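You operate a simulated robot arm through the tools that you are given. There is no shell and no other tool. Be economical: measure what you need, move in short steps, check, and stop when the job is done.

You run a simulated robot arm. Do the job below in one go: nothing can be reset, and whatever is moved stays where it is left.

TASK
Wipe the grinding dust off the foot, glue the red-lined pad spot and press the grey rubber pad on.
Fine: use the blue wiper and the glue brush and put both back; the green-lined spot stays bare. Set down upright: blue wiper, glue brush. A coat counts when it lies all over at full strength: go over it till it gets no stronger. What is to be rubbed or washed off counts as gone when no trace of it is left.

It is judged by the outcome, as a careful person would: the job done as asked, and still so three seconds after it is handed in. It fails if anything else is knocked over, pushed out of place, dropped, spilled or broken.

THE ROBOT
A 7-joint arm with a two-finger parallel gripper, fixed in place. Base frame: the origin is at the foot of the arm, x ahead of it, y to its left, z up; the work surface is at about z = 840. Lengths are in mm, angles in rad, forces in N, time in s.
With the tool pointing down near the work surface it reaches from about 300 to 700 mm from the base axis. Its first joint turns from -1.152 to 1.152 rad. Payload 1.57 kg.
Tool frame: the origin (TCP) lies between the finger pads and is the grasp point; the fingertips stand 30 mm ahead of it; z points along the fingers, y is the line along which they close. The gripper opens to 110 mm. The fingers are 24 mm wide and 12 mm thick; the gripper's body (48 by 112 mm) begins 78 mm behind the TCP.
Orientation is that of the tool frame in the base frame, as a unit quaternion [x, y, z, w]. With the fingers straight down and closing along the base's y, the tool's x points along the base's -x, its y along +y and its z along -z.

THE INTERFACE
- The arm moves only by the tool apply_moves. Its argument "deltas" is a list of rows, each a list of 7 numbers: the shift along the tool's x, y, z in mm, then the turn, a rotation vector about the tool's x, y, z in degrees, then the gripper command, from -1 (fully open) to 1 (shut), values between in proportion. In form: [[dx, dy, dz, wx, wy, wz, hand], ...]. A call has 1 to 8 rows; each row shifts and turns the commanded pose from where the row before left it, along the tool's axes as they then stand. Each row takes 0.2 s and may step no farther than 50 mm and 0.15 rad from the row before; otherwise, or with a gripper value out of range, the whole call is refused. Where a pose cannot be reached the arm comes as near as it can. A force on the tool above 60 N (or 10 N above the force at the start of the call, whichever is more), or a blocked arm, ends the call early, and 0.2 s more pass. Each finger travels about 108 mm/s and halts on what it meets, pressing with about 23 N; the grip force reading is that of the motor and also rises with nothing between the fingers. The clock runs only during rows and for 0.2 s after the last one: add rows that do not move to give the fingers time. It gives the time, the measured TCP pose, the force on the tool (base axes), the opening and the grip force at its end, in the units of the frame above (readings bear some noise), with the torque about the TCP (base axes, N m) and any sound that the robot's microphone picked up.
- Cameras (640 x 400 px; columns grow to the right, rows downward): "scene" is fixed at [166.2, -385.4, 1415.6]; the picture's right is [0.80, -0.60, 0.00], its down [-0.28, -0.37, -0.89] and it looks along [0.54, 0.71, -0.46] (base axes); focal length 233 px, centre (320, 200). "wrist" rides on the gripper at [70, 16, -141] in the tool frame; the picture's right is [-0.23, 0.97, 0.00], its down [-0.86, -0.20, -0.48] and it looks along [-0.47, -0.11, 0.88] (tool axes); focal length 222 px, centre (320, 200). There is no depth. A picture from a camera that has moved, and an enlarged one, comes with that camera's place and axes in the base frame and with its lens.
- snapshot(camera): a new picture of that camera. It takes no simulated time.
- inspect(camera, box): a new picture of the part [left, top, right, bottom] of that camera's present view, enlarged. It takes no simulated time.
- finish_job(): hands the job in; it is judged then, once.

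Go step by step. Nothing tells you positions but the pictures and the camera data: compare them with the known pose of the tool, close in by small moves and look again before you grip or let go. The budget is 120 turns and 84 pictures, counting those below and the enlarged ones. Unless the task says otherwise, let go and move clear before handing in, and close with one line.

The tools are called by a JSON object that holds its "name" and its "arguments". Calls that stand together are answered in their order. apply_moves: Moves the arm, as the interface text tells. Its arguments: {"type":"object","properties":{"deltas":{"type":"array","items":{"type":"array","items":{"type":"number"}}}},"required":["deltas"]} The other tools are called the same way: snapshot (camera) takes a picture; inspect (camera, box) takes an enlarged picture of a part of a camera's view; finish_job () hands the job in.

At the start:

```text
time_s: 0.0
position: [413.9, -98.6, 1268.5]
orientation: [0.001, 1.0, 0.0, 0.0]
ft_force: [1.8, 0.0, -0.9]
torque: [-0.01, 0.04, 0.01]
finger_gap: 109.8
grasp_force: 0.1
```

scene: 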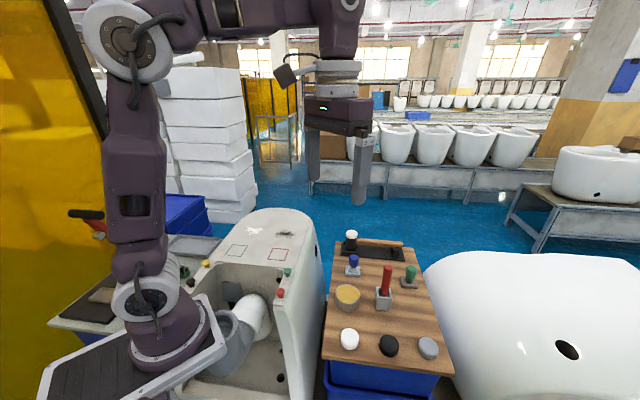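
wrist: 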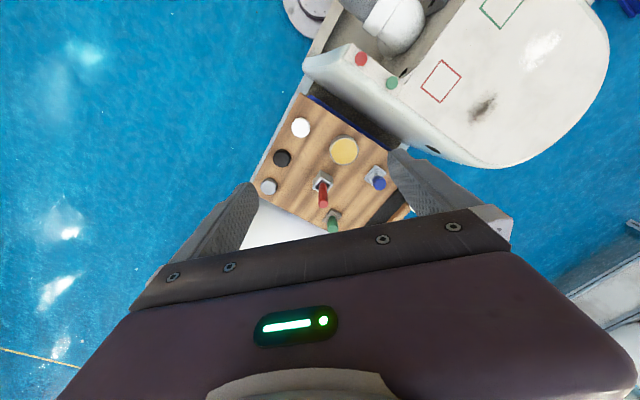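

I see a toilet foot on the left with green and red outlined spots and some dust patches, and a wooden tray with tools and pads on the right. I'll enlarge both first.

{"name": "inspect", "arguments": {"camera": "scene", "box": [310, 220, 460, 370]}}

{"name": "inspect", "arguments": {"camera": "scene", "box": [180, 200, 340, 310]}}

{"name": "inspect", "arguments": {"camera": "wrist", "box": [240, 0, 620, 240]}}

```text
2.67 times, centred on (385, 295) of scene
camera zoom: at [166.2, -385.4, 1415.6], right [0.8, -0.6, 0.0], down [-0.28, -0.37, -0.89], along [0.54, 0.71, -0.46], focal length 621 px, centre (147, -53)
```

zoom: 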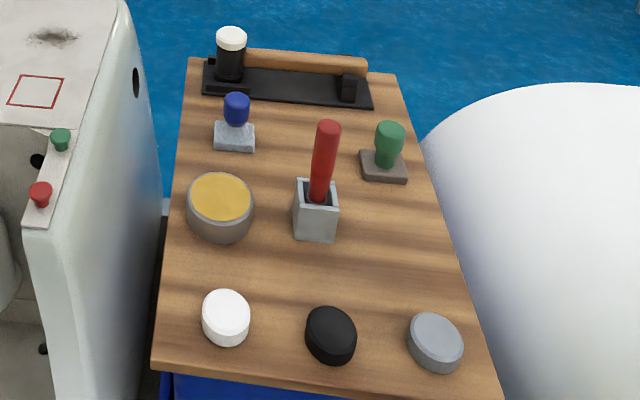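

```text
3.64 times, centred on (260, 255) of scene
camera zoom: at [166.2, -385.4, 1415.6], right [0.8, -0.6, 0.0], down [-0.28, -0.37, -0.89], along [0.54, 0.71, -0.46], focal length 846 px, centre (538, 0)
```

zoom: 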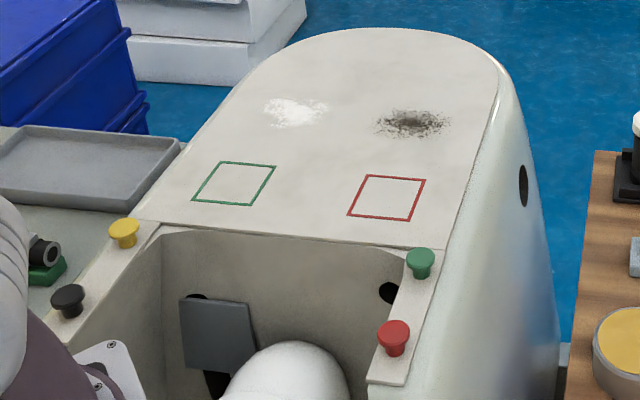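

```text
1.67 times, centred on (430, 120) of wrist
camera zoom: at [345.4, -81.8, 1408.3], right [0.23, 0.97, 0.0], down [0.86, -0.2, 0.48], along [0.47, -0.11, -0.88], focal length 370 px, centre (137, 333)
```

zoom: 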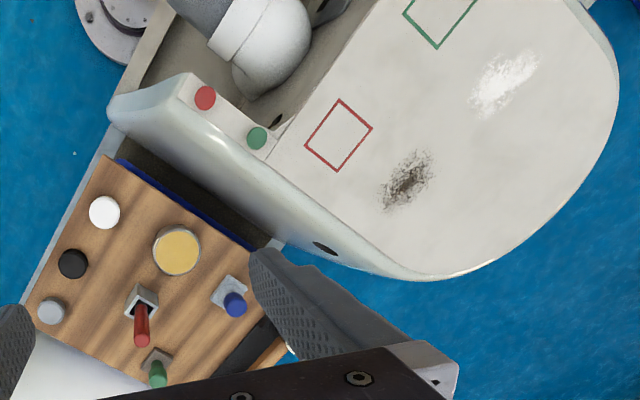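

The foot plane is at about z = 948, with the red spot near (398,130), dark dust near (467,209) and a white patch near (385,293). The blue wiper is near (603,12), so I'm moving above it for a closer look.

{"name": "apply_moves", "arguments": {"deltas": [[-27, 15.7, 31.2, 0, 0, 0, -1], [-27, 15.7, 31.2, 0, 0, 0, -1], [-27, 15.7, 31.2, 0, 0, 0, -1], [-27, 15.7, 31.2, 0, 0, 0, -1], [-27, 15.7, 31.2, 0, 0, 0, -1], [-27, 15.7, 31.2, 0, 0, 0, -1], [-27, 15.7, 31.2, 0, 0, 0, -1], [0, 0, 0, 0, 0, 0, -1]]}}

{"name": "snapshot", "arguments": {"camera": "wrist"}}

{"name": "inspect", "arguments": {"camera": "scene", "box": [220, 215, 320, 277]}}

```text
time_s: 1.8
position: [605.2, 12.5, 1048.5]
orientation: [0.0, 1.0, 0.0, 0.0]
ft_force: [-0.1, -0.1, 0.3]
torque: [0.0, 0.0, 0.0]
finger_gap: 109.9
grasp_force: 0.1
```

```text
78 pictures are left
camera wrist: at [535.7, 29.0, 1190.0], right [0.23, 0.97, 0.0], down [0.86, -0.2, 0.48], along [0.47, -0.11, -0.88], focal length 222 px, centre (320, 200)
```

wrist: 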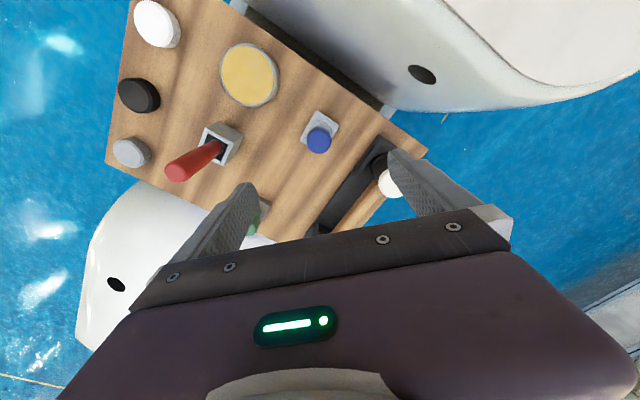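

```text
6.40 times, centred on (270, 246) of scene
camera zoom: at [166.2, -385.4, 1415.6], right [0.8, -0.6, 0.0], down [-0.28, -0.37, -0.89], along [0.54, 0.71, -0.46], focal length 1490 px, centre (640, -94)
```

zoom: 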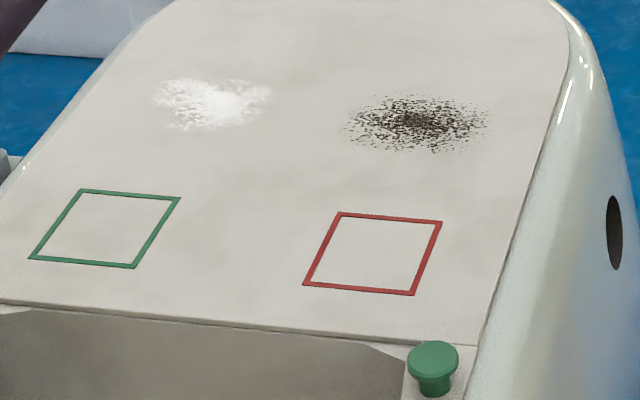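

The blue wiper is just ahead of the tool's centre. I'm enlarging it to get its angle and size.

{"name": "inspect", "arguments": {"camera": "wrist", "box": [260, 80, 420, 180]}}

{"name": "inspect", "arguments": {"camera": "scene", "box": [325, 230, 435, 300]}}

```text
4.00 times, centred on (340, 130) of wrist
camera zoom: at [535.7, 29.0, 1190.0], right [0.23, 0.97, 0.0], down [0.86, -0.2, 0.48], along [0.47, -0.11, -0.88], focal length 888 px, centre (240, 480)
```

zoom: 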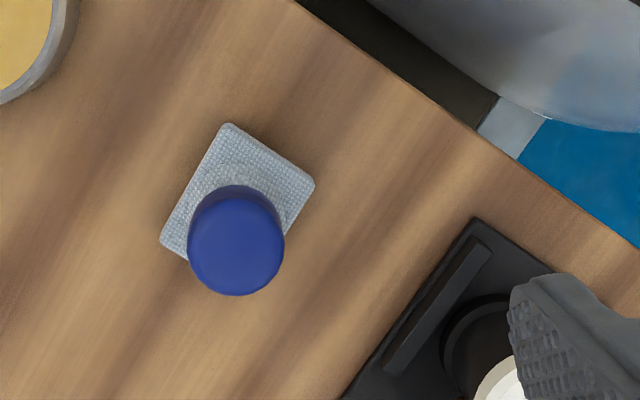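

```text
5.71 times, centred on (380, 265) of scene
camera zoom: at [166.2, -385.4, 1415.6], right [0.8, -0.6, 0.0], down [-0.28, -0.37, -0.89], along [0.54, 0.71, -0.46], focal length 1330 px, centre (-23, -171)
```

zoom: 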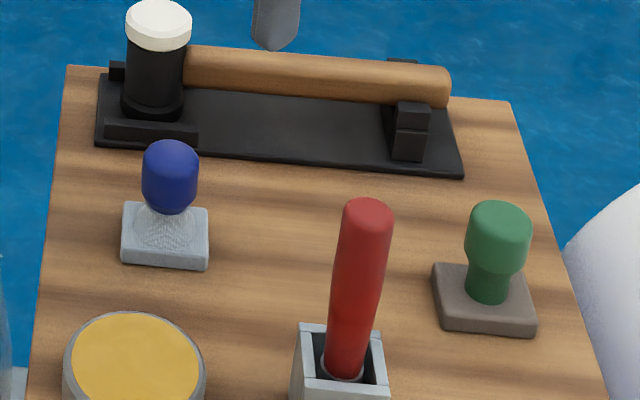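

The wiper knob is at about (604,12) with its centre near z = 897, and its pad is turned about 45°. I'm narrowing the fingers and lowering over it.

{"name": "apply_moves", "arguments": {"deltas": [[1.2, -0.5, 0, 0, 0, 0, -0.1], [0, 0, 0, 0, 0, 0, -0.1], [0, 0, 40, 0, 0, 0, -0.1], [0, 0, 40, 0, 0, 0, -0.1], [0, 0, 40, 0, 0, 0, -0.1], [0, 0, 26, 0, 0, 0, -0.1], [0, 0, 0, 0, 0, 0, -0.1]]}}

{"name": "inspect", "arguments": {"camera": "scene", "box": [310, 210, 430, 285]}}

{"name": "snapshot", "arguments": {"camera": "wrist"}}

```text
time_s: 3.4
position: [601.3, 13.7, 906.0]
orientation: [-0.001, 1.0, 0.0, 0.0]
ft_force: [-0.2, 0.4, 0.0]
torque: [0.01, -0.04, -0.02]
finger_gap: 60.4
grasp_force: 0.1
```

```text
5.33 times, centred on (370, 248) of scene
camera zoom: at [166.2, -385.4, 1415.6], right [0.8, -0.6, 0.0], down [-0.28, -0.37, -0.89], along [0.54, 0.71, -0.46], focal length 1242 px, centre (53, -53)
```

zoom: 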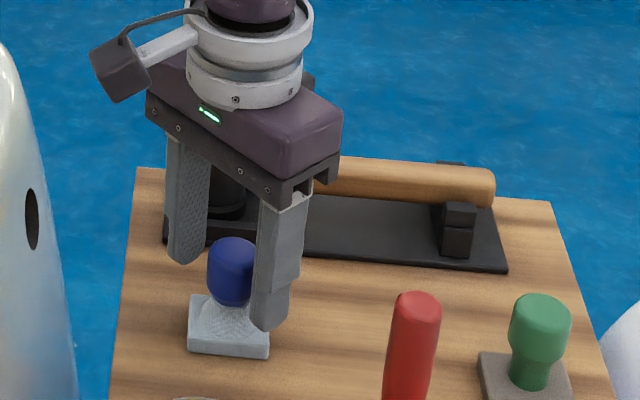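

```text
73 pictures are left
camera wrist: at [532.7, 30.5, 1046.9], right [0.23, 0.97, 0.0], down [0.86, -0.2, 0.48], along [0.47, -0.11, -0.88], focal length 222 px, centre (320, 200)
```

wrist: 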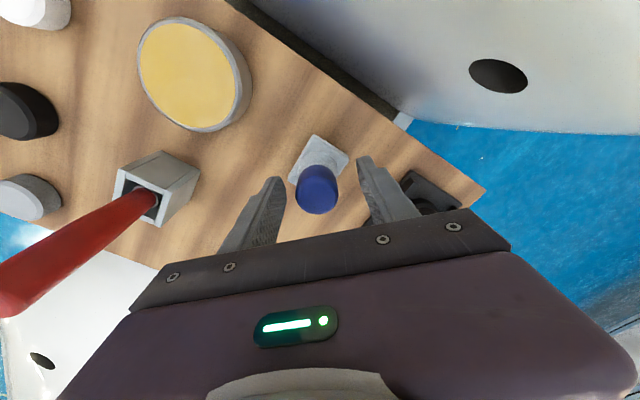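

The knob sits centred between the fingers. Closing on it.

{"name": "apply_moves", "arguments": {"deltas": [[0, 0, 3, 0, 0, 0, -0.1], [0, 0, 0, 0, 0, 0, 1], [0, 0, 0, 0, 0, 0, 1], [0, 0, 0, 0, 0, 0, 1]]}}

{"name": "inspect", "arguments": {"camera": "scene", "box": [310, 210, 430, 285]}}

```text
time_s: 4.4
position: [602.5, 13.5, 901.9]
orientation: [-0.001, 1.0, 0.0, -0.001]
ft_force: [1.3, 0.5, 1.0]
torque: [0.03, -0.07, 0.02]
finger_gap: 30.6
grasp_force: 22.8
```

```text
5.33 times, centred on (370, 248) of scene
camera zoom: at [166.2, -385.4, 1415.6], right [0.8, -0.6, 0.0], down [-0.28, -0.37, -0.89], along [0.54, 0.71, -0.46], focal length 1242 px, centre (53, -53)
```

zoom: 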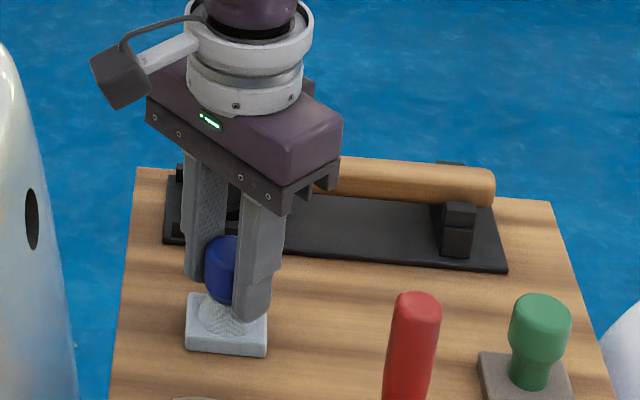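

Firm grip, with the pad bottom about 62 mm below the TCP. Lifting, then carrying over to the dark dust.

{"name": "apply_moves", "arguments": {"deltas": [[0, 0, -20, 0, 0, 0, 1], [0, 0, -45, 0, 0, 0, 1], [0, 0, -45, 0, 0, 0, 1], [0, 0, -45, 0, 0, 0, 1], [0, 0, 0, 0, 0, 0, 1]]}}

{"name": "apply_moves", "arguments": {"deltas": [[22.5, 32.5, 0, 0, 0, 0, 1], [22.5, 32.5, 0, 0, 0, 0, 1], [22.5, 32.5, 0, 0, 0, 0, 1], [22.5, 32.5, 0, 0, 0, 0, 1], [22.5, 32.5, 0, 0, 0, 0, 1], [22.5, 32.5, 0, 0, 0, 0, 1], [0, 0, 0, 0, 0, 0, 1]]}}

{"name": "snapshot", "arguments": {"camera": "wrist"}}

{"name": "snapshot", "arguments": {"camera": "scene"}}

```text
time_s: 5.6
position: [604.8, 12.6, 1057.5]
orientation: [0.0, 1.0, 0.0, 0.0]
ft_force: [0.1, 0.1, -0.4]
torque: [0.0, -0.02, 0.0]
finger_gap: 30.5
grasp_force: 23.1
```

```text
time_s: 7.2
position: [464.0, 204.8, 1057.1]
orientation: [-0.001, 1.0, 0.0, 0.0]
ft_force: [0.0, 0.1, -0.6]
torque: [0.0, -0.02, 0.0]
finger_gap: 30.5
grasp_force: 23.5
```

```text
71 pictures are left
camera wrist: at [395.2, 221.6, 1197.8], right [0.23, 0.97, 0.0], down [0.86, -0.2, 0.48], along [0.47, -0.11, -0.88], focal length 222 px, centre (320, 200)
```

wrist: 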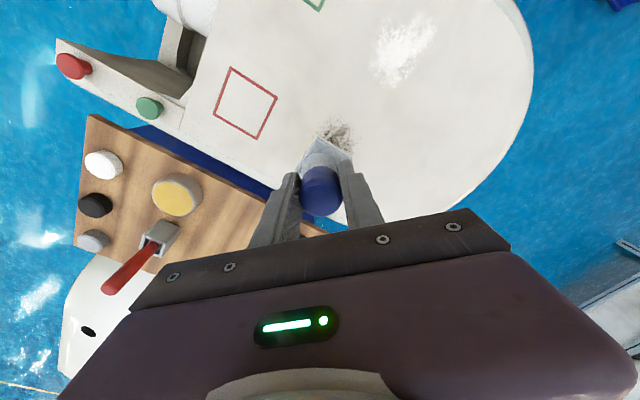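

```text
70 pictures are left
```

scene: 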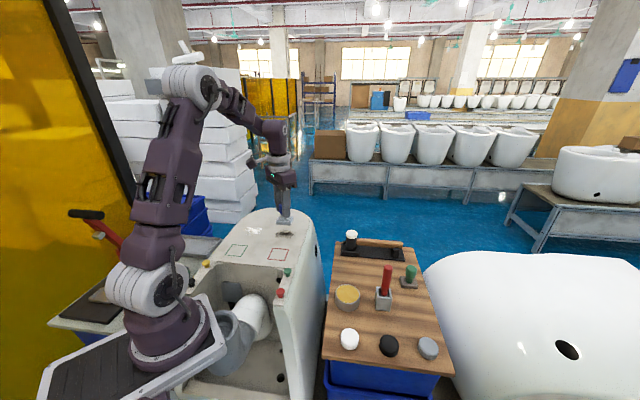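

The wiper is over the dark dust. Lowering carefully until contact.

{"name": "apply_moves", "arguments": {"deltas": [[0, 0, 20, 0, 0, 0, 1], [0, 0, 18, 0, 0, 0, 1], [0, 0, 4, 0, 0, 0, 1], [0, 0, 2, 0, 0, 0, 1], [0, 0, 0, 0, 0, 0, 1]]}}

```text
time_s: 8.4
position: [467.0, 204.5, 1009.5]
orientation: [0.0, 1.0, 0.0, 0.0]
ft_force: [0.3, 1.0, -1.2]
torque: [0.03, 0.01, 0.03]
finger_gap: 30.6
grasp_force: 23.3
```

{"name": "apply_moves", "arguments": {"deltas": [[0, 0, 1.5, 0, 0, 0, 1], [0, 0, 0, 0, 0, 0, 1]]}}

{"name": "apply_moves", "arguments": {"deltas": [[0, 0, 1.5, 0, 0, 0, 1], [0, 0, 0, 0, 0, 0, 1]]}}

{"name": "inspect", "arguments": {"camera": "scene", "box": [220, 195, 330, 265]}}

```text
time_s: 9.0
position: [466.1, 205.0, 1010.6]
orientation: [0.0, 1.0, 0.0, 0.0]
ft_force: [0.1, -0.3, -2.4]
torque: [0.0, -0.02, 0.03]
finger_gap: 30.3
grasp_force: 23.1
```

```text
time_s: 9.6
position: [467.4, 205.4, 1008.2]
orientation: [0.0, 1.0, 0.001, 0.0]
ft_force: [0.1, -0.9, -1.1]
torque: [0.04, 0.01, -0.02]
finger_gap: 30.7
grasp_force: 22.8
```

```text
5.71 times, centred on (275, 230) of scene
camera zoom: at [166.2, -385.4, 1415.6], right [0.8, -0.6, 0.0], down [-0.28, -0.37, -0.89], along [0.54, 0.71, -0.46], focal length 1330 px, centre (577, 29)
```

zoom: 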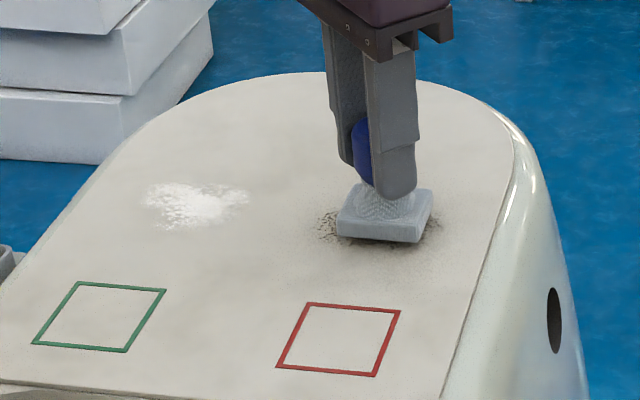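

{"name": "apply_moves", "arguments": {"deltas": [[0, 0, 1.5, 0, 0, 0, 1], [0, 0, 0, 0, 0, 0, 1]]}}

{"name": "apply_moves", "arguments": {"deltas": [[0, 0, 1.5, 0, 0, 0, 1], [0, 0, 0, 0, 0, 0, 1]]}}

```text
time_s: 10.2
position: [468.3, 205.3, 1006.7]
orientation: [0.0, 1.0, 0.0, 0.0]
ft_force: [-0.3, 0.8, -0.1]
torque: [-0.02, 0.03, 0.02]
finger_gap: 30.7
grasp_force: 22.1
```

```text
time_s: 10.8
position: [466.8, 204.9, 1004.6]
orientation: [0.001, 1.0, 0.0, 0.0]
ft_force: [0.3, 0.0, -0.5]
torque: [-0.01, 0.0, 0.0]
finger_gap: 30.6
grasp_force: 23.9
```

{"name": "apply_moves", "arguments": {"deltas": [[0, 0, 1.5, 0, 0, 0, 1], [0, 0, 0, 0, 0, 0, 1]]}}

{"name": "apply_moves", "arguments": {"deltas": [[0, 0, 1.5, 0, 0, 0, 1], [0, 0, 0, 0, 0, 0, 1]]}}

{"name": "inspect", "arguments": {"camera": "scene", "box": [250, 205, 310, 245]}}

```text
time_s: 11.4
position: [467.3, 205.7, 1002.0]
orientation: [0.0, 1.0, 0.0, 0.0]
ft_force: [-0.4, 0.0, -0.1]
torque: [0.0, 0.01, 0.01]
finger_gap: 30.6
grasp_force: 23.3
```

```text
time_s: 12.0
position: [468.2, 205.1, 1001.9]
orientation: [-0.001, 1.0, 0.0, 0.0]
ft_force: [0.4, -0.7, -0.8]
torque: [0.02, 0.0, 0.0]
finger_gap: 30.6
grasp_force: 23.3
```

```text
10.00 times, centred on (280, 225) of scene
camera zoom: at [166.2, -385.4, 1415.6], right [0.8, -0.6, 0.0], down [-0.28, -0.37, -0.89], along [0.54, 0.71, -0.46], focal length 2328 px, centre (720, -50)
```

zoom: 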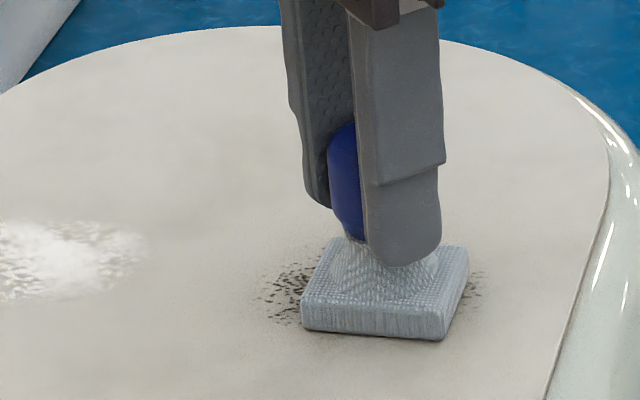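

{"name": "apply_moves", "arguments": {"deltas": [[0, 0, 1.5, 0, 0, 0, 1], [0, 0, 1, 0, 0, 0, 1], [0, 0, 0, 0, 0, 0, 1]]}}

{"name": "apply_moves", "arguments": {"deltas": [[0, 0, 1.5, 0, 0, 0, 1], [0, 0, 0, 0, 0, 0, 1]]}}

{"name": "apply_moves", "arguments": {"deltas": [[0, 0, 1.5, 0, 0, 0, 1], [0, 0, 0, 0, 0, 0, 1]]}}

```text
time_s: 12.8
position: [468.4, 205.3, 999.2]
orientation: [0.0, 1.0, 0.001, 0.001]
ft_force: [-0.6, -1.6, 23.1]
torque: [-0.06, -0.12, 0.0]
finger_gap: 30.5
grasp_force: 23.2
```

```text
time_s: 13.4
position: [468.0, 205.6, 998.4]
orientation: [0.0, 1.0, 0.001, 0.001]
ft_force: [4.7, -1.0, 22.7]
torque: [-0.03, -0.22, -0.02]
finger_gap: 30.5
grasp_force: 23.0
```

```text
time_s: 14.0
position: [467.0, 205.5, 996.5]
orientation: [0.0, 1.0, 0.0, 0.001]
ft_force: [7.1, -2.1, 21.8]
torque: [-0.06, -0.21, -0.03]
finger_gap: 30.9
grasp_force: 22.6
```

Contact found at TCP z of about 999 (foot plane near 938). I pushed about 3 mm too far, so I'm easing back 2 mm and then starting wiping strokes.

{"name": "apply_moves", "arguments": {"deltas": [[0, 0, -1.5, 0, 0, 0, 1], [-12, -7, 0, 0, 0, 0, 1], [-12, -7, 0, 0, 0, 0, 1], [12, 7, 0, 0, 0, 0, 1], [12, 7, 0, 0, 0, 0, 1], [0, 0, 0, 0, 0, 0, 1]]}}

{"name": "inspect", "arguments": {"camera": "scene", "box": [250, 205, 310, 245]}}

```text
time_s: 15.4
position: [466.8, 206.4, 996.5]
orientation: [0.0, 1.0, 0.001, 0.0]
ft_force: [0.2, 0.1, -1.3]
torque: [0.03, -0.03, -0.02]
finger_gap: 30.7
grasp_force: 23.2
```

```text
10.00 times, centred on (280, 225) of scene
camera zoom: at [166.2, -385.4, 1415.6], right [0.8, -0.6, 0.0], down [-0.28, -0.37, -0.89], along [0.54, 0.71, -0.46], focal length 2328 px, centre (720, -50)
```

zoom: 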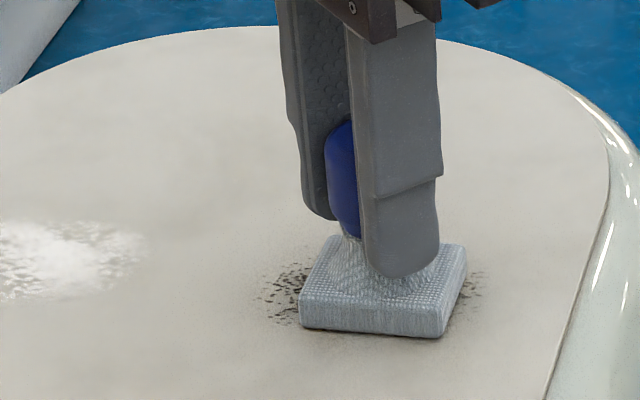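

{"name": "apply_moves", "arguments": {"deltas": [[0, 0, 1, 0, 0, 0, 1], [-14, -10, 0, 0, 0, 0, 1], [-14, -10, 0, 0, 0, 0, 1], [0, 0, 0, 0, 0, 0, 1]]}}

{"name": "apply_moves", "arguments": {"deltas": [[14, 10, 0, 0, 0, 0, 1], [14, 10, 0, 0, 0, 0, 1], [14, 10, 0, 0, 0, 0, 1], [14, 10, 0, 0, 0, 0, 1], [0, 0, 0, 0, 0, 0, 1]]}}

{"name": "inspect", "arguments": {"camera": "scene", "box": [250, 205, 310, 245]}}

```text
time_s: 16.4
position: [494.5, 184.4, 997.3]
orientation: [-0.001, 1.0, 0.0, 0.0]
ft_force: [-0.6, 0.4, -1.2]
torque: [0.0, -0.01, -0.02]
finger_gap: 30.7
grasp_force: 23.4
```

```text
time_s: 17.6
position: [438.3, 226.7, 997.6]
orientation: [0.0, 1.0, 0.0, 0.0]
ft_force: [0.1, 0.1, -0.8]
torque: [0.05, -0.02, 0.01]
finger_gap: 30.3
grasp_force: 22.9
```

```text
10.00 times, centred on (280, 225) of scene
camera zoom: at [166.2, -385.4, 1415.6], right [0.8, -0.6, 0.0], down [-0.28, -0.37, -0.89], along [0.54, 0.71, -0.46], focal length 2328 px, centre (720, -50)
```

zoom: 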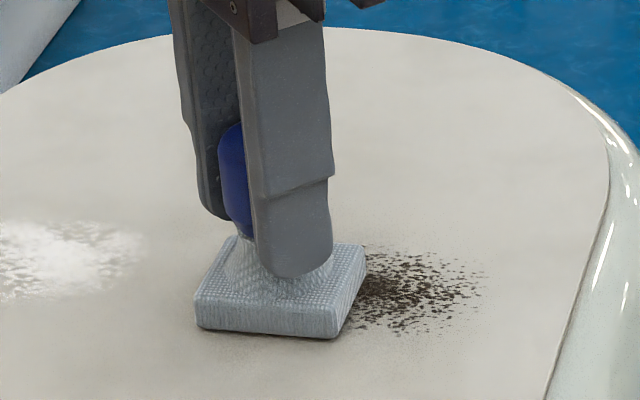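

No contact and nothing wiped yet. Lowering in 1 mm steps while moving.

{"name": "apply_moves", "arguments": {"deltas": [[0, 0, 1, 0, 0, 0, 1], [0, 0, 0, 0, 0, 0, 1]]}}

{"name": "apply_moves", "arguments": {"deltas": [[0, 0, 1, 0, 0, 0, 1], [0, 0, 0, 0, 0, 0, 1]]}}

{"name": "apply_moves", "arguments": {"deltas": [[-14, -10, 0, 0, 0, 0, 1], [-14, -10, 0, 0, 0, 0, 1], [0, 0, 0, 0, 0, 0, 1]]}}

```text
time_s: 18.2
position: [439.4, 226.5, 996.2]
orientation: [-0.001, 1.0, 0.001, 0.0]
ft_force: [-0.8, 1.8, 5.5]
torque: [0.02, 0.12, -0.03]
finger_gap: 30.8
grasp_force: 23.4
```

```text
time_s: 18.8
position: [438.8, 226.2, 995.8]
orientation: [-0.001, 1.0, 0.001, 0.001]
ft_force: [-5.4, 2.3, 21.3]
torque: [0.08, 0.0, 0.03]
finger_gap: 30.6
grasp_force: 22.8
```

```text
time_s: 19.6
position: [469.0, 206.3, 994.8]
orientation: [0.0, 1.0, 0.0, 0.0]
ft_force: [-2.8, 1.1, 6.9]
torque: [0.02, -0.05, 0.0]
finger_gap: 30.5
grasp_force: 22.6
```

Pressing at about 7 N. Sweeping lanes across the patch.

{"name": "apply_moves", "arguments": {"deltas": [[-14, -10, 0, 0, 0, 0, 1], [-14, -10, 0, 0, 0, 0, 1], [10, -15, 0, 0, 0, 0, 1], [14, 10, 0, 0, 0, 0, 1], [14, 10, 0, 0, 0, 0, 1], [14, 10, 0, 0, 0, 0, 1], [14, 10, 0, 0, 0, 0, 1], [0, 0, 0, 0, 0, 0, 1]]}}

{"name": "apply_moves", "arguments": {"deltas": [[-10, 15, 0, 0, 0, 0, 1], [-10, 15, 0, 0, 0, 0, 1], [-14, -10, 0, 0, 0, 0, 1], [-14, -10, 0, 0, 0, 0, 1], [-14, -10, 0, 0, 0, 0, 1], [-14, -10, 0, 0, 0, 0, 1], [0, 0, 0, 0, 0, 0, 1]]}}

{"name": "inspect", "arguments": {"camera": "scene", "box": [250, 205, 310, 245]}}

```text
time_s: 21.4
position: [429.0, 209.7, 993.0]
orientation: [-0.001, 1.0, -0.001, 0.001]
ft_force: [7.5, -3.9, 21.5]
torque: [-0.07, -0.22, -0.03]
finger_gap: 30.7
grasp_force: 23.3
```

```text
time_s: 23.0
position: [504.3, 200.4, 994.4]
orientation: [0.0, 1.0, 0.0, 0.001]
ft_force: [0.2, -0.8, -0.9]
torque: [-0.02, 0.0, 0.01]
finger_gap: 30.5
grasp_force: 23.2
```

```text
10.00 times, centred on (280, 225) of scene
camera zoom: at [166.2, -385.4, 1415.6], right [0.8, -0.6, 0.0], down [-0.28, -0.37, -0.89], along [0.54, 0.71, -0.46], focal length 2328 px, centre (720, -50)
```

zoom: 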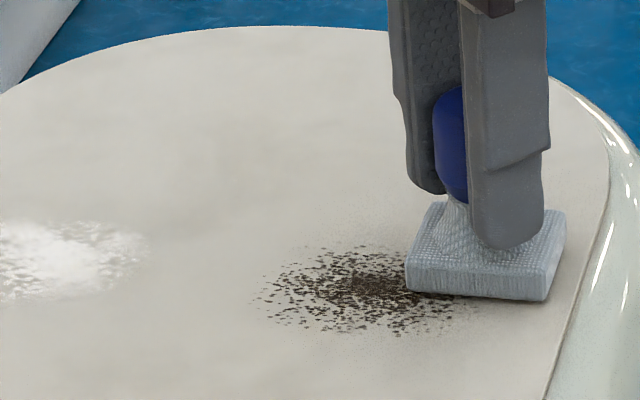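

The dark patch seems barely changed. I'll rub its middle with firmer contact to find out.

{"name": "apply_moves", "arguments": {"deltas": [[18, 0, 2.5, 0, 0, 0, 1], [18, 4, 0, 0, 0, 0, 1], [18, 4, 0, 0, 0, 0, 1], [0, 0, 0, 0, 0, 0, 1]]}}

{"name": "apply_moves", "arguments": {"deltas": [[-15, 0, 0.5, 0, 0, 0, 1], [-15, 0, 0, 0, 0, 0, 1], [15, 0, 0, 0, 0, 0, 1], [15, 0, 0, 0, 0, 0, 1], [15, 10, 0, 0, 0, 0, 1], [15, 10, 0, 0, 0, 0, 1], [15, 10, 0, 0, 0, 0, 1], [0, 0, 0, 0, 0, 0, 1]]}}

{"name": "inspect", "arguments": {"camera": "scene", "box": [240, 205, 300, 245]}}

```text
time_s: 24.0
position: [453.2, 208.5, 992.4]
orientation: [0.0, 1.0, 0.001, 0.0]
ft_force: [7.7, -0.9, 21.3]
torque: [0.01, -0.16, 0.01]
finger_gap: 30.7
grasp_force: 23.0
```

```text
time_s: 25.8
position: [407.9, 239.9, 991.2]
orientation: [0.0, 1.0, 0.001, 0.001]
ft_force: [6.5, -4.5, 21.3]
torque: [-0.04, -0.04, 0.0]
finger_gap: 30.4
grasp_force: 23.1
```

```text
10.00 times, centred on (270, 225) of scene
camera zoom: at [166.1, -385.7, 1415.5], right [0.8, -0.6, 0.0], down [-0.28, -0.37, -0.89], along [0.54, 0.71, -0.46], focal length 2328 px, centre (820, -50)
```

zoom: 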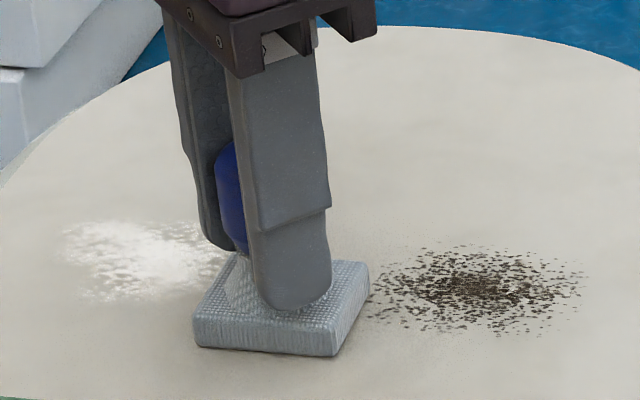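

Firm rubbing left the dark specks untouched, so they are probably fixed spots in the surface. The white powder is then likely the grinding dust, so I'm sliding over to rub it at about (392,311).

{"name": "apply_moves", "arguments": {"deltas": [[5, 24, 0, 0, 0, 0, 1], [5, 24, 0, 0, 0, 0, 1], [5, 23, 0, 0, 0, 0, 1], [14, 12, 0, 0, 0, 0, 1], [10, 10, 0, 0, 0, 0, 1], [-14, -12, 0, 0, 0, 0, 1], [-14, -12, 0, 0, 0, 0, 1], [-14, -12, 0, 0, 0, 0, 1]]}}

{"name": "inspect", "arguments": {"camera": "scene", "box": [225, 200, 300, 250]}}

```text
time_s: 27.6
position: [411.5, 296.5, 992.9]
orientation: [-0.002, 1.0, 0.0, 0.0]
ft_force: [0.4, 0.0, -1.8]
torque: [-0.04, -0.01, -0.03]
finger_gap: 30.8
grasp_force: 22.7
```

```text
8.00 times, centred on (262, 225) of scene
camera zoom: at [166.2, -385.4, 1415.6], right [0.8, -0.6, 0.0], down [-0.28, -0.37, -0.89], along [0.54, 0.71, -0.46], focal length 1862 px, centre (780, 0)
```

zoom: 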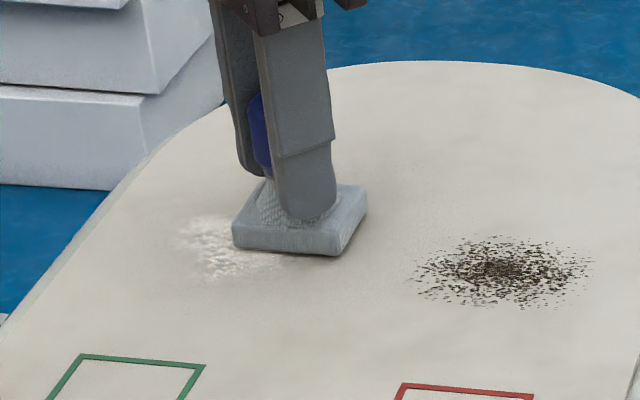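

The white powder is coming off, so that is the grinding dust. I'll keep wiping with light pressure.

{"name": "apply_moves", "arguments": {"deltas": [[0, 0, 1.2, 0, 0, 0, 1], [14, 12, 0, 0, 0, 0, 1], [14, 12, 0, 0, 0, 0, 1], [14, 12, 0, 0, 0, 0, 1], [8, -12, 0, 0, 0, 0, 1], [-14, -12, 0, 0, 0, 0, 1], [-14, -12, 0, 0, 0, 0, 1], [-14, -12, 0, 0, 0, 0, 1]]}}

{"name": "apply_moves", "arguments": {"deltas": [[-8, 12, 0, 0, 0, 0, 1], [-8, 12, 0, 0, 0, 0, 1], [14, 12, 0, 0, 0, 0, 1], [14, 12, 0, 0, 0, 0, 1], [14, 12, 0, 0, 0, 0, 1], [0, 0, 0, 0, 0, 0, 1]]}}

{"name": "inspect", "arguments": {"camera": "scene", "box": [225, 200, 300, 250]}}

```text
time_s: 29.4
position: [398.6, 283.5, 989.6]
orientation: [0.0, 1.0, 0.0, 0.0]
ft_force: [-5.1, 3.4, 14.3]
torque: [0.05, 0.0, -0.02]
finger_gap: 30.6
grasp_force: 23.0
```

```text
time_s: 30.8
position: [373.5, 343.4, 989.5]
orientation: [-0.001, 1.0, 0.0, 0.001]
ft_force: [1.2, -0.3, 2.6]
torque: [0.0, -0.15, -0.06]
finger_gap: 30.7
grasp_force: 22.9
```

```text
8.00 times, centred on (262, 225) of scene
camera zoom: at [166.2, -385.4, 1415.6], right [0.8, -0.6, 0.0], down [-0.28, -0.37, -0.89], along [0.54, 0.71, -0.46], focal length 1862 px, centre (780, 0)
```

zoom: 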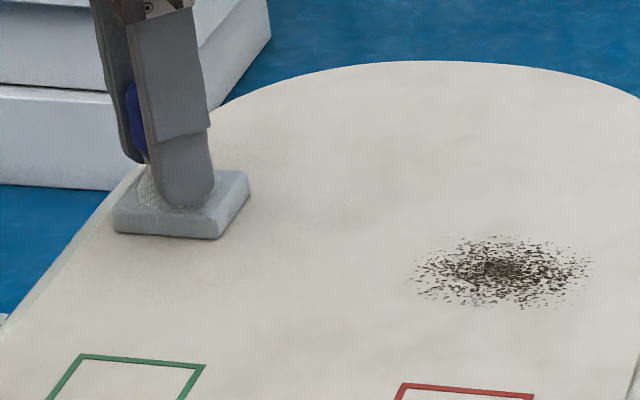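

The white looks almost fully gone. A couple more passes to be sure.

{"name": "apply_moves", "arguments": {"deltas": [[5, -9, 0.5, 0, 0, 0, 1], [-14, -12, 0, 0, 0, 0, 1], [-14, -12, 0, 0, 0, 0, 1], [-14, -12, 0, 0, 0, 0, 1], [5, -9, 0, 0, 0, 0, 1], [14, 12, 0, 0, 0, 0, 1], [14, 12, 0, 0, 0, 0, 1], [14, 12, 0, 0, 0, 0, 1]]}}

{"name": "apply_moves", "arguments": {"deltas": [[5, -9, 0, 0, 0, 0, 1], [-14, -12, 0, 0, 0, 0, 1], [-14, -12, 0, 0, 0, 0, 1], [-14, -12, 0, 0, 0, 0, 1], [0, 0, -20, 0, 0, 0, 1], [0, 0, -40, 0, 0, 0, 1], [-25, -25, -15, 0, 0, 0, 1], [-25, -25, 0, 0, 0, 0, 1]]}}

{"name": "inspect", "arguments": {"camera": "scene", "box": [230, 205, 275, 235]}}

{"name": "snapshot", "arguments": {"camera": "wrist"}}

```text
time_s: 32.6
position: [366.6, 325.9, 989.0]
orientation: [0.0, 1.0, 0.0, 0.001]
ft_force: [4.1, -4.1, 14.1]
torque: [-0.1, -0.05, -0.01]
finger_gap: 30.7
grasp_force: 23.9
```

```text
time_s: 34.4
position: [454.9, 228.0, 1064.8]
orientation: [0.0, 1.0, -0.001, 0.001]
ft_force: [-0.3, -0.5, -0.4]
torque: [0.03, 0.02, 0.0]
finger_gap: 30.5
grasp_force: 23.1
```

```text
13.33 times, centred on (252, 220) of scene
camera zoom: at [166.2, -385.4, 1415.6], right [0.8, -0.6, 0.0], down [-0.28, -0.37, -0.89], along [0.54, 0.71, -0.46], focal length 3104 px, centre (1220, -67)
```

zoom: 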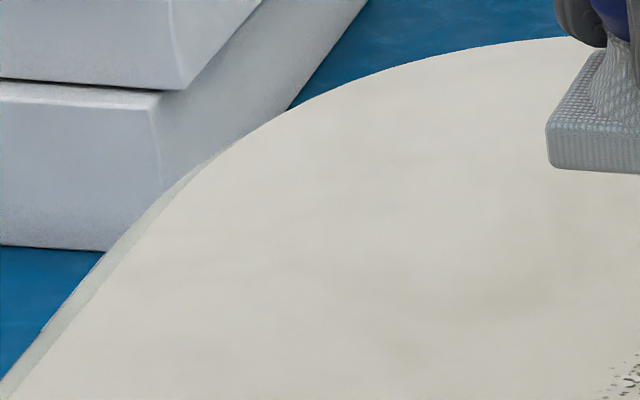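

```text
60 pictures are left
camera wrist: at [385.2, 244.6, 1205.3], right [0.23, 0.97, 0.0], down [0.86, -0.2, 0.48], along [0.47, -0.11, -0.88], focal length 222 px, centre (320, 200)
```

wrist: 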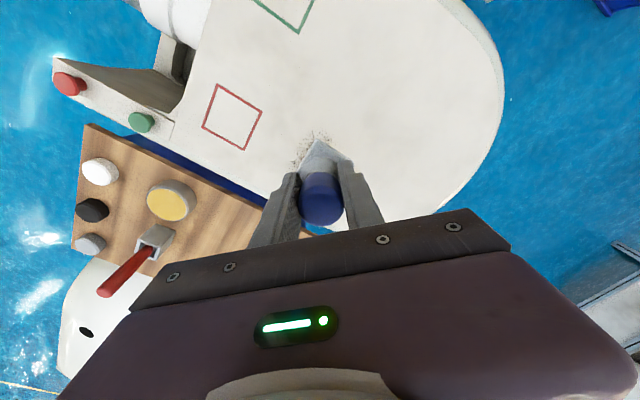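

The white dust is gone without trace. Carrying the wiper back to its place at (604,12).

{"name": "apply_moves", "arguments": {"deltas": [[-24.8, -36, 0, 0, 0, 0, 1], [-24.8, -36, 0, 0, 0, 0, 1], [-24.8, -36, 0, 0, 0, 0, 1], [-24.8, -36, 0, 0, 0, 0, 1], [-24.8, -36, 0, 0, 0, 0, 1], [-24.8, -36, 0, 0, 0, 0, 1], [0, 0, 0, 0, 0, 0, 1]]}}

{"name": "apply_moves", "arguments": {"deltas": [[0, 0, 45, 0, 0, 0, 1], [0, 0, 45, 0, 0, 0, 1], [0, 0, 45, 0, 0, 0, 1], [0, 0, 23, 0, 0, 0, 1], [0, 0, 0, 0, 0, 0, 1]]}}

{"name": "inspect", "arguments": {"camera": "scene", "box": [310, 210, 430, 285]}}

{"name": "snapshot", "arguments": {"camera": "wrist"}}

```text
time_s: 36.0
position: [602.0, 14.2, 1063.2]
orientation: [-0.001, 1.0, 0.001, -0.001]
ft_force: [0.3, -0.1, -1.2]
torque: [-0.02, -0.03, -0.02]
finger_gap: 30.8
grasp_force: 23.0
```

```text
time_s: 37.2
position: [602.3, 13.9, 908.6]
orientation: [0.0, 1.0, 0.0, 0.0]
ft_force: [0.0, -0.2, -1.5]
torque: [0.02, -0.02, -0.04]
finger_gap: 30.6
grasp_force: 23.1
```

```text
5.33 times, centred on (370, 248) of scene
camera zoom: at [166.2, -385.4, 1415.6], right [0.8, -0.6, 0.0], down [-0.28, -0.37, -0.89], along [0.54, 0.71, -0.46], focal length 1242 px, centre (53, -53)
```

zoom: 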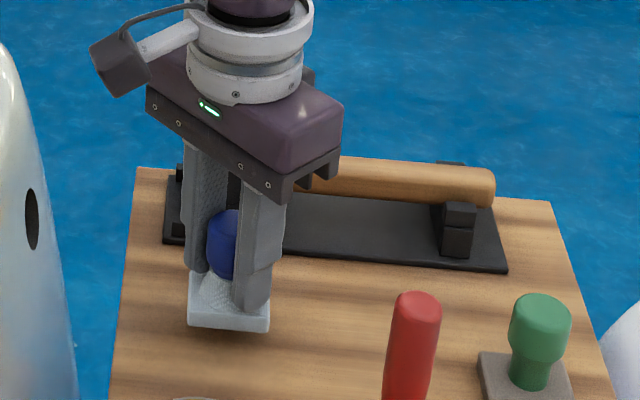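

```text
58 pictures are left
camera wrist: at [533.3, 31.1, 1049.7], right [0.23, 0.97, 0.0], down [0.86, -0.2, 0.48], along [0.47, -0.11, -0.88], focal length 222 px, centre (320, 200)
```

wrist: 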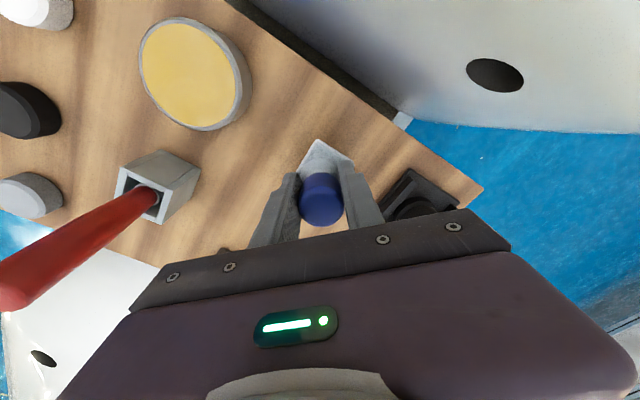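

Positioned; lowering the last bit to contact.

{"name": "apply_moves", "arguments": {"deltas": [[0, 0, 10, 0, 0, 0, 1], [0, 0, 2, 0, 0, 0, 1], [0, 0, 0, 0, 0, 0, 1]]}}

{"name": "apply_moves", "arguments": {"deltas": [[0, 0, 1.5, 0, 0, 0, 1], [0, 0, 0, 0, 0, 0, 1]]}}

{"name": "apply_moves", "arguments": {"deltas": [[0, 0, 1.5, 0, 0, 0, 1], [0, 0, 0, 0, 0, 0, 1]]}}

{"name": "apply_moves", "arguments": {"deltas": [[0, 0, 1.5, 0, 0, 0, 1], [0, 0, 0, 0, 0, 0, 1]]}}

```text
time_s: 38.0
position: [601.1, 14.6, 897.1]
orientation: [0.0, 1.0, 0.001, 0.0]
ft_force: [-0.1, -0.5, -0.9]
torque: [-0.03, 0.0, -0.03]
finger_gap: 30.8
grasp_force: 23.2
```

```text
time_s: 38.6
position: [601.8, 14.4, 893.6]
orientation: [0.0, 1.0, 0.0, 0.0]
ft_force: [0.1, -0.1, -0.6]
torque: [0.03, 0.0, -0.02]
finger_gap: 30.7
grasp_force: 22.8
```

```text
time_s: 39.2
position: [600.5, 14.8, 892.1]
orientation: [0.0, 1.0, 0.0, 0.0]
ft_force: [-0.5, -0.5, -1.1]
torque: [0.01, -0.02, -0.02]
finger_gap: 30.5
grasp_force: 23.1
```

```text
time_s: 39.8
position: [601.7, 13.9, 889.9]
orientation: [0.0, 1.0, 0.001, 0.001]
ft_force: [-0.8, 0.4, -0.3]
torque: [0.07, 0.01, -0.02]
finger_gap: 30.5
grasp_force: 23.2
```

{"name": "apply_moves", "arguments": {"deltas": [[0, 0, 1.5, 0, 0, 0, 1], [0, 0, 0, 0, 0, 0, 1]]}}

{"name": "apply_moves", "arguments": {"deltas": [[0, 0, 1.5, 0, 0, 0, 1], [0, 0, 0, 0, 0, 0, 1]]}}

{"name": "inspect", "arguments": {"camera": "scene", "box": [310, 210, 430, 285]}}

```text
time_s: 40.4
position: [601.5, 15.9, 890.1]
orientation: [-0.001, 1.0, 0.0, 0.002]
ft_force: [-1.9, 0.2, 23.0]
torque: [-0.01, -0.04, -0.02]
finger_gap: 31.1
grasp_force: 22.9
```

```text
time_s: 41.0
position: [603.2, 14.4, 888.4]
orientation: [0.0, 1.0, 0.001, 0.001]
ft_force: [3.4, -2.9, 22.3]
torque: [-0.04, -0.19, -0.02]
finger_gap: 30.8
grasp_force: 22.7
```

```text
5.33 times, centred on (370, 248) of scene
camera zoom: at [165.9, -385.4, 1415.6], right [0.8, -0.6, 0.0], down [-0.28, -0.37, -0.89], along [0.54, 0.71, -0.46], focal length 1242 px, centre (53, -53)
```

zoom: 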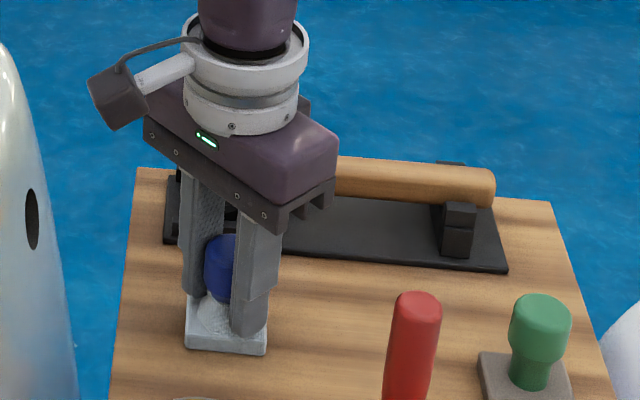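

The wiper stands on the tray where it was. Releasing and rising, then shifting to look at the brush and the glue pot.

{"name": "apply_moves", "arguments": {"deltas": [[0, 0, -1.5, 0, 0, 0, 1], [0, 0, 0, 0, 0, 0, -0.1], [0, 0, 0, 0, 0, 0, -0.1], [0, 0, -30, 0, 0, 0, -0.1], [0, 0, -45, 0, 0, 0, -0.1], [0, 0, -45, 0, 0, 0, -0.1], [0, 0, -45, 0, 0, 0, -0.1], [0, 0, -20, 0, 0, 0, -0.1]]}}

{"name": "apply_moves", "arguments": {"deltas": [[5, -37, -10, 0, 0, 0, -0.1], [5, -37, -10, 0, 0, 0, -0.1], [5, -37, -10, 0, 0, 0, -0.1], [0, 0, 0, 0, 0, 0, -0.1]]}}

{"name": "snapshot", "arguments": {"camera": "wrist"}}

{"name": "inspect", "arguments": {"camera": "scene", "box": [320, 230, 440, 305]}}

```text
time_s: 42.8
position: [600.6, 14.7, 1075.2]
orientation: [0.0, 1.0, 0.0, 0.0]
ft_force: [0.2, 0.1, -0.4]
torque: [0.02, 0.04, 0.04]
finger_gap: 60.4
grasp_force: 0.1
```

```text
time_s: 43.8
position: [584.4, -95.7, 1104.7]
orientation: [-0.001, 1.0, 0.0, 0.0]
ft_force: [0.4, 0.9, 1.1]
torque: [-0.04, 0.02, -0.02]
finger_gap: 60.6
grasp_force: 0.0
```

```text
56 pictures are left
camera wrist: at [514.7, -78.6, 1246.0], right [0.23, 0.97, 0.0], down [0.86, -0.2, 0.48], along [0.47, -0.11, -0.88], focal length 222 px, centre (320, 200)
```

wrist: 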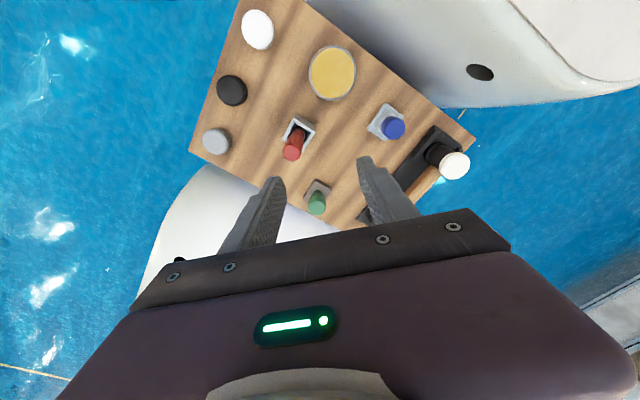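

```text
5.33 times, centred on (380, 268) of scene
camera zoom: at [166.2, -385.4, 1415.6], right [0.8, -0.6, 0.0], down [-0.28, -0.37, -0.89], along [0.54, 0.71, -0.46], focal length 1242 px, centre (0, -160)
```

zoom: 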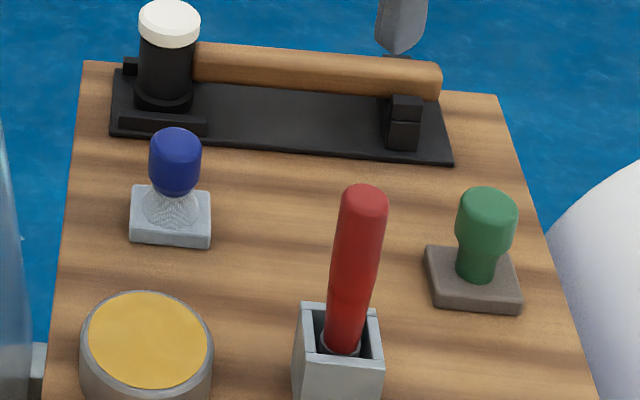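

The wiper stands upright. Now enlarging the brush and pot.

{"name": "inspect", "arguments": {"camera": "wrist", "box": [200, 30, 440, 180]}}

{"name": "inspect", "arguments": {"camera": "scene", "box": [330, 255, 410, 315]}}

```text
2.67 times, centred on (320, 105) of wrist
camera zoom: at [514.7, -78.6, 1246.0], right [0.23, 0.97, 0.0], down [0.86, -0.2, 0.48], along [0.47, -0.11, -0.88], focal length 592 px, centre (320, 453)
```

zoom: 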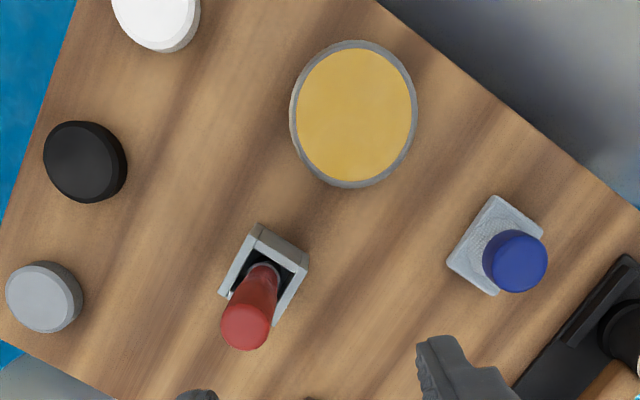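

```text
6.67 times, centred on (370, 285) of scene
camera zoom: at [166.2, -385.4, 1415.6], right [0.8, -0.6, 0.0], down [-0.28, -0.37, -0.89], along [0.54, 0.71, -0.46], focal length 1552 px, centre (-13, -367)
```

zoom: 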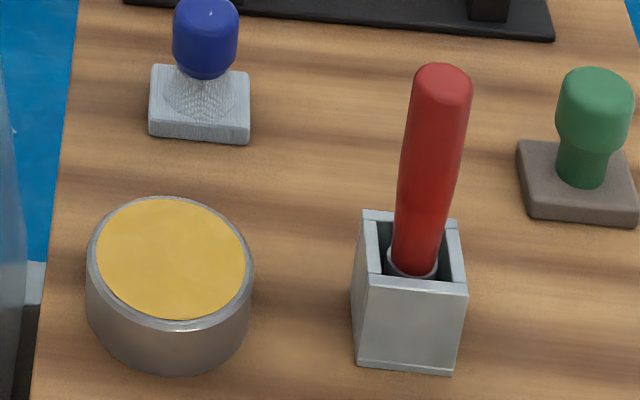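

The brush handle stands upright at about (581,-128), from z = 888 to 989. The glue pot is at about (511,-59) with its surface near z = 872. Moving over the handle and down.

{"name": "apply_moves", "arguments": {"deltas": [[4, -32, 0, 0, 0, 0, -0.1], [0, 0, 0, 0, 0, 0, -0.1], [0, 0, 40, 0, 0, 0, -0.1], [0, 0, 40, 0, 0, 0, -0.1], [0, 0, 0, 0, 0, 0, -0.1]]}}

{"name": "snapshot", "arguments": {"camera": "wrist"}}

{"name": "inspect", "arguments": {"camera": "scene", "box": [330, 225, 450, 300]}}

```text
time_s: 45.0
position: [581.6, -125.9, 1023.3]
orientation: [0.0, 1.0, 0.0, 0.0]
ft_force: [-0.2, 0.5, -0.4]
torque: [-0.01, -0.02, 0.01]
finger_gap: 60.5
grasp_force: 0.0
```

```text
52 pictures are left
camera wrist: at [512.3, -108.1, 1163.9], right [0.23, 0.97, 0.0], down [0.86, -0.2, 0.48], along [0.47, -0.11, -0.88], focal length 222 px, centre (320, 200)
```

wrist: 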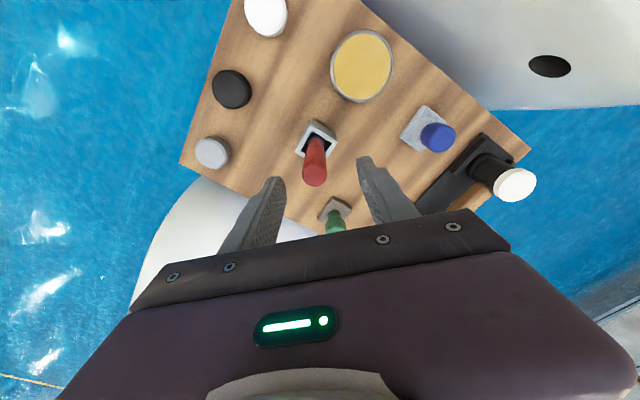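

```text
5.33 times, centred on (390, 262) of scene
camera zoom: at [166.2, -385.4, 1415.6], right [0.8, -0.6, 0.0], down [-0.28, -0.37, -0.89], along [0.54, 0.71, -0.46], focal length 1242 px, centre (-53, -133)
```

zoom: 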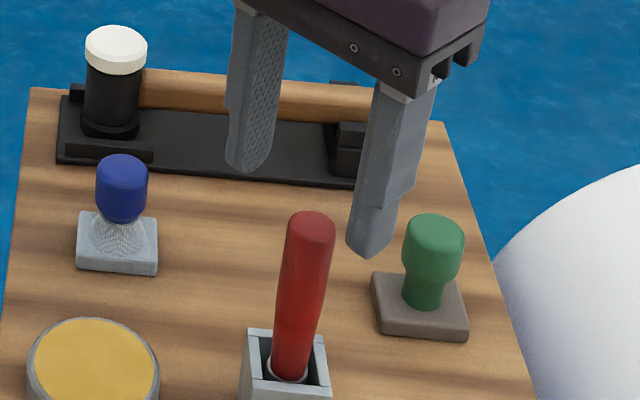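

Matches expectations. Lowering around the handle with a 2 mm correction, then closing.

{"name": "apply_moves", "arguments": {"deltas": [[0, -2, 30, 0, 0, 0, -0.1], [0, 0, 30, 0, 0, 0, -0.1], [0, 0, 22, 0, 0, 0, -0.1], [0, 0, 0, 0, 0, 0, -0.1]]}}

{"name": "snapshot", "arguments": {"camera": "wrist"}}

{"name": "inspect", "arguments": {"camera": "scene", "box": [330, 240, 450, 315]}}

```text
time_s: 46.0
position: [581.8, -129.7, 942.8]
orientation: [0.0, 1.0, 0.0, 0.0]
ft_force: [-0.7, -0.1, 0.3]
torque: [-0.02, -0.05, 0.01]
finger_gap: 60.4
grasp_force: 0.1
```

```text
50 pictures are left
camera wrist: at [512.0, -111.9, 1084.1], right [0.23, 0.97, 0.0], down [0.86, -0.2, 0.48], along [0.47, -0.11, -0.88], focal length 222 px, centre (320, 200)
```

wrist: 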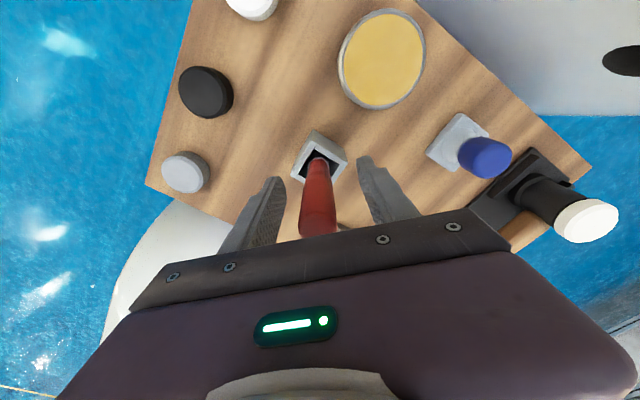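

```text
5.33 times, centred on (390, 278) of scene
camera zoom: at [166.2, -385.4, 1415.6], right [0.8, -0.6, 0.0], down [-0.28, -0.37, -0.89], along [0.54, 0.71, -0.46], focal length 1242 px, centre (-53, -213)
```

zoom: 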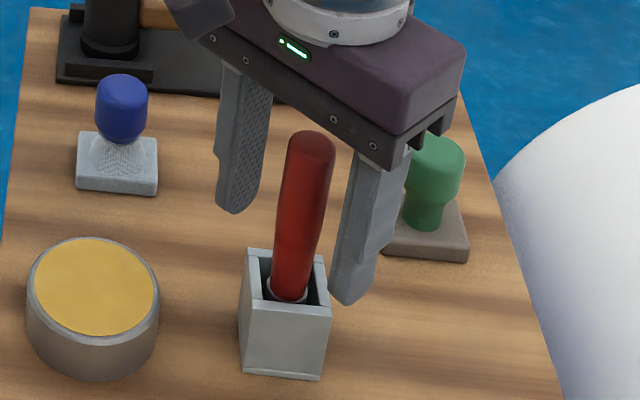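

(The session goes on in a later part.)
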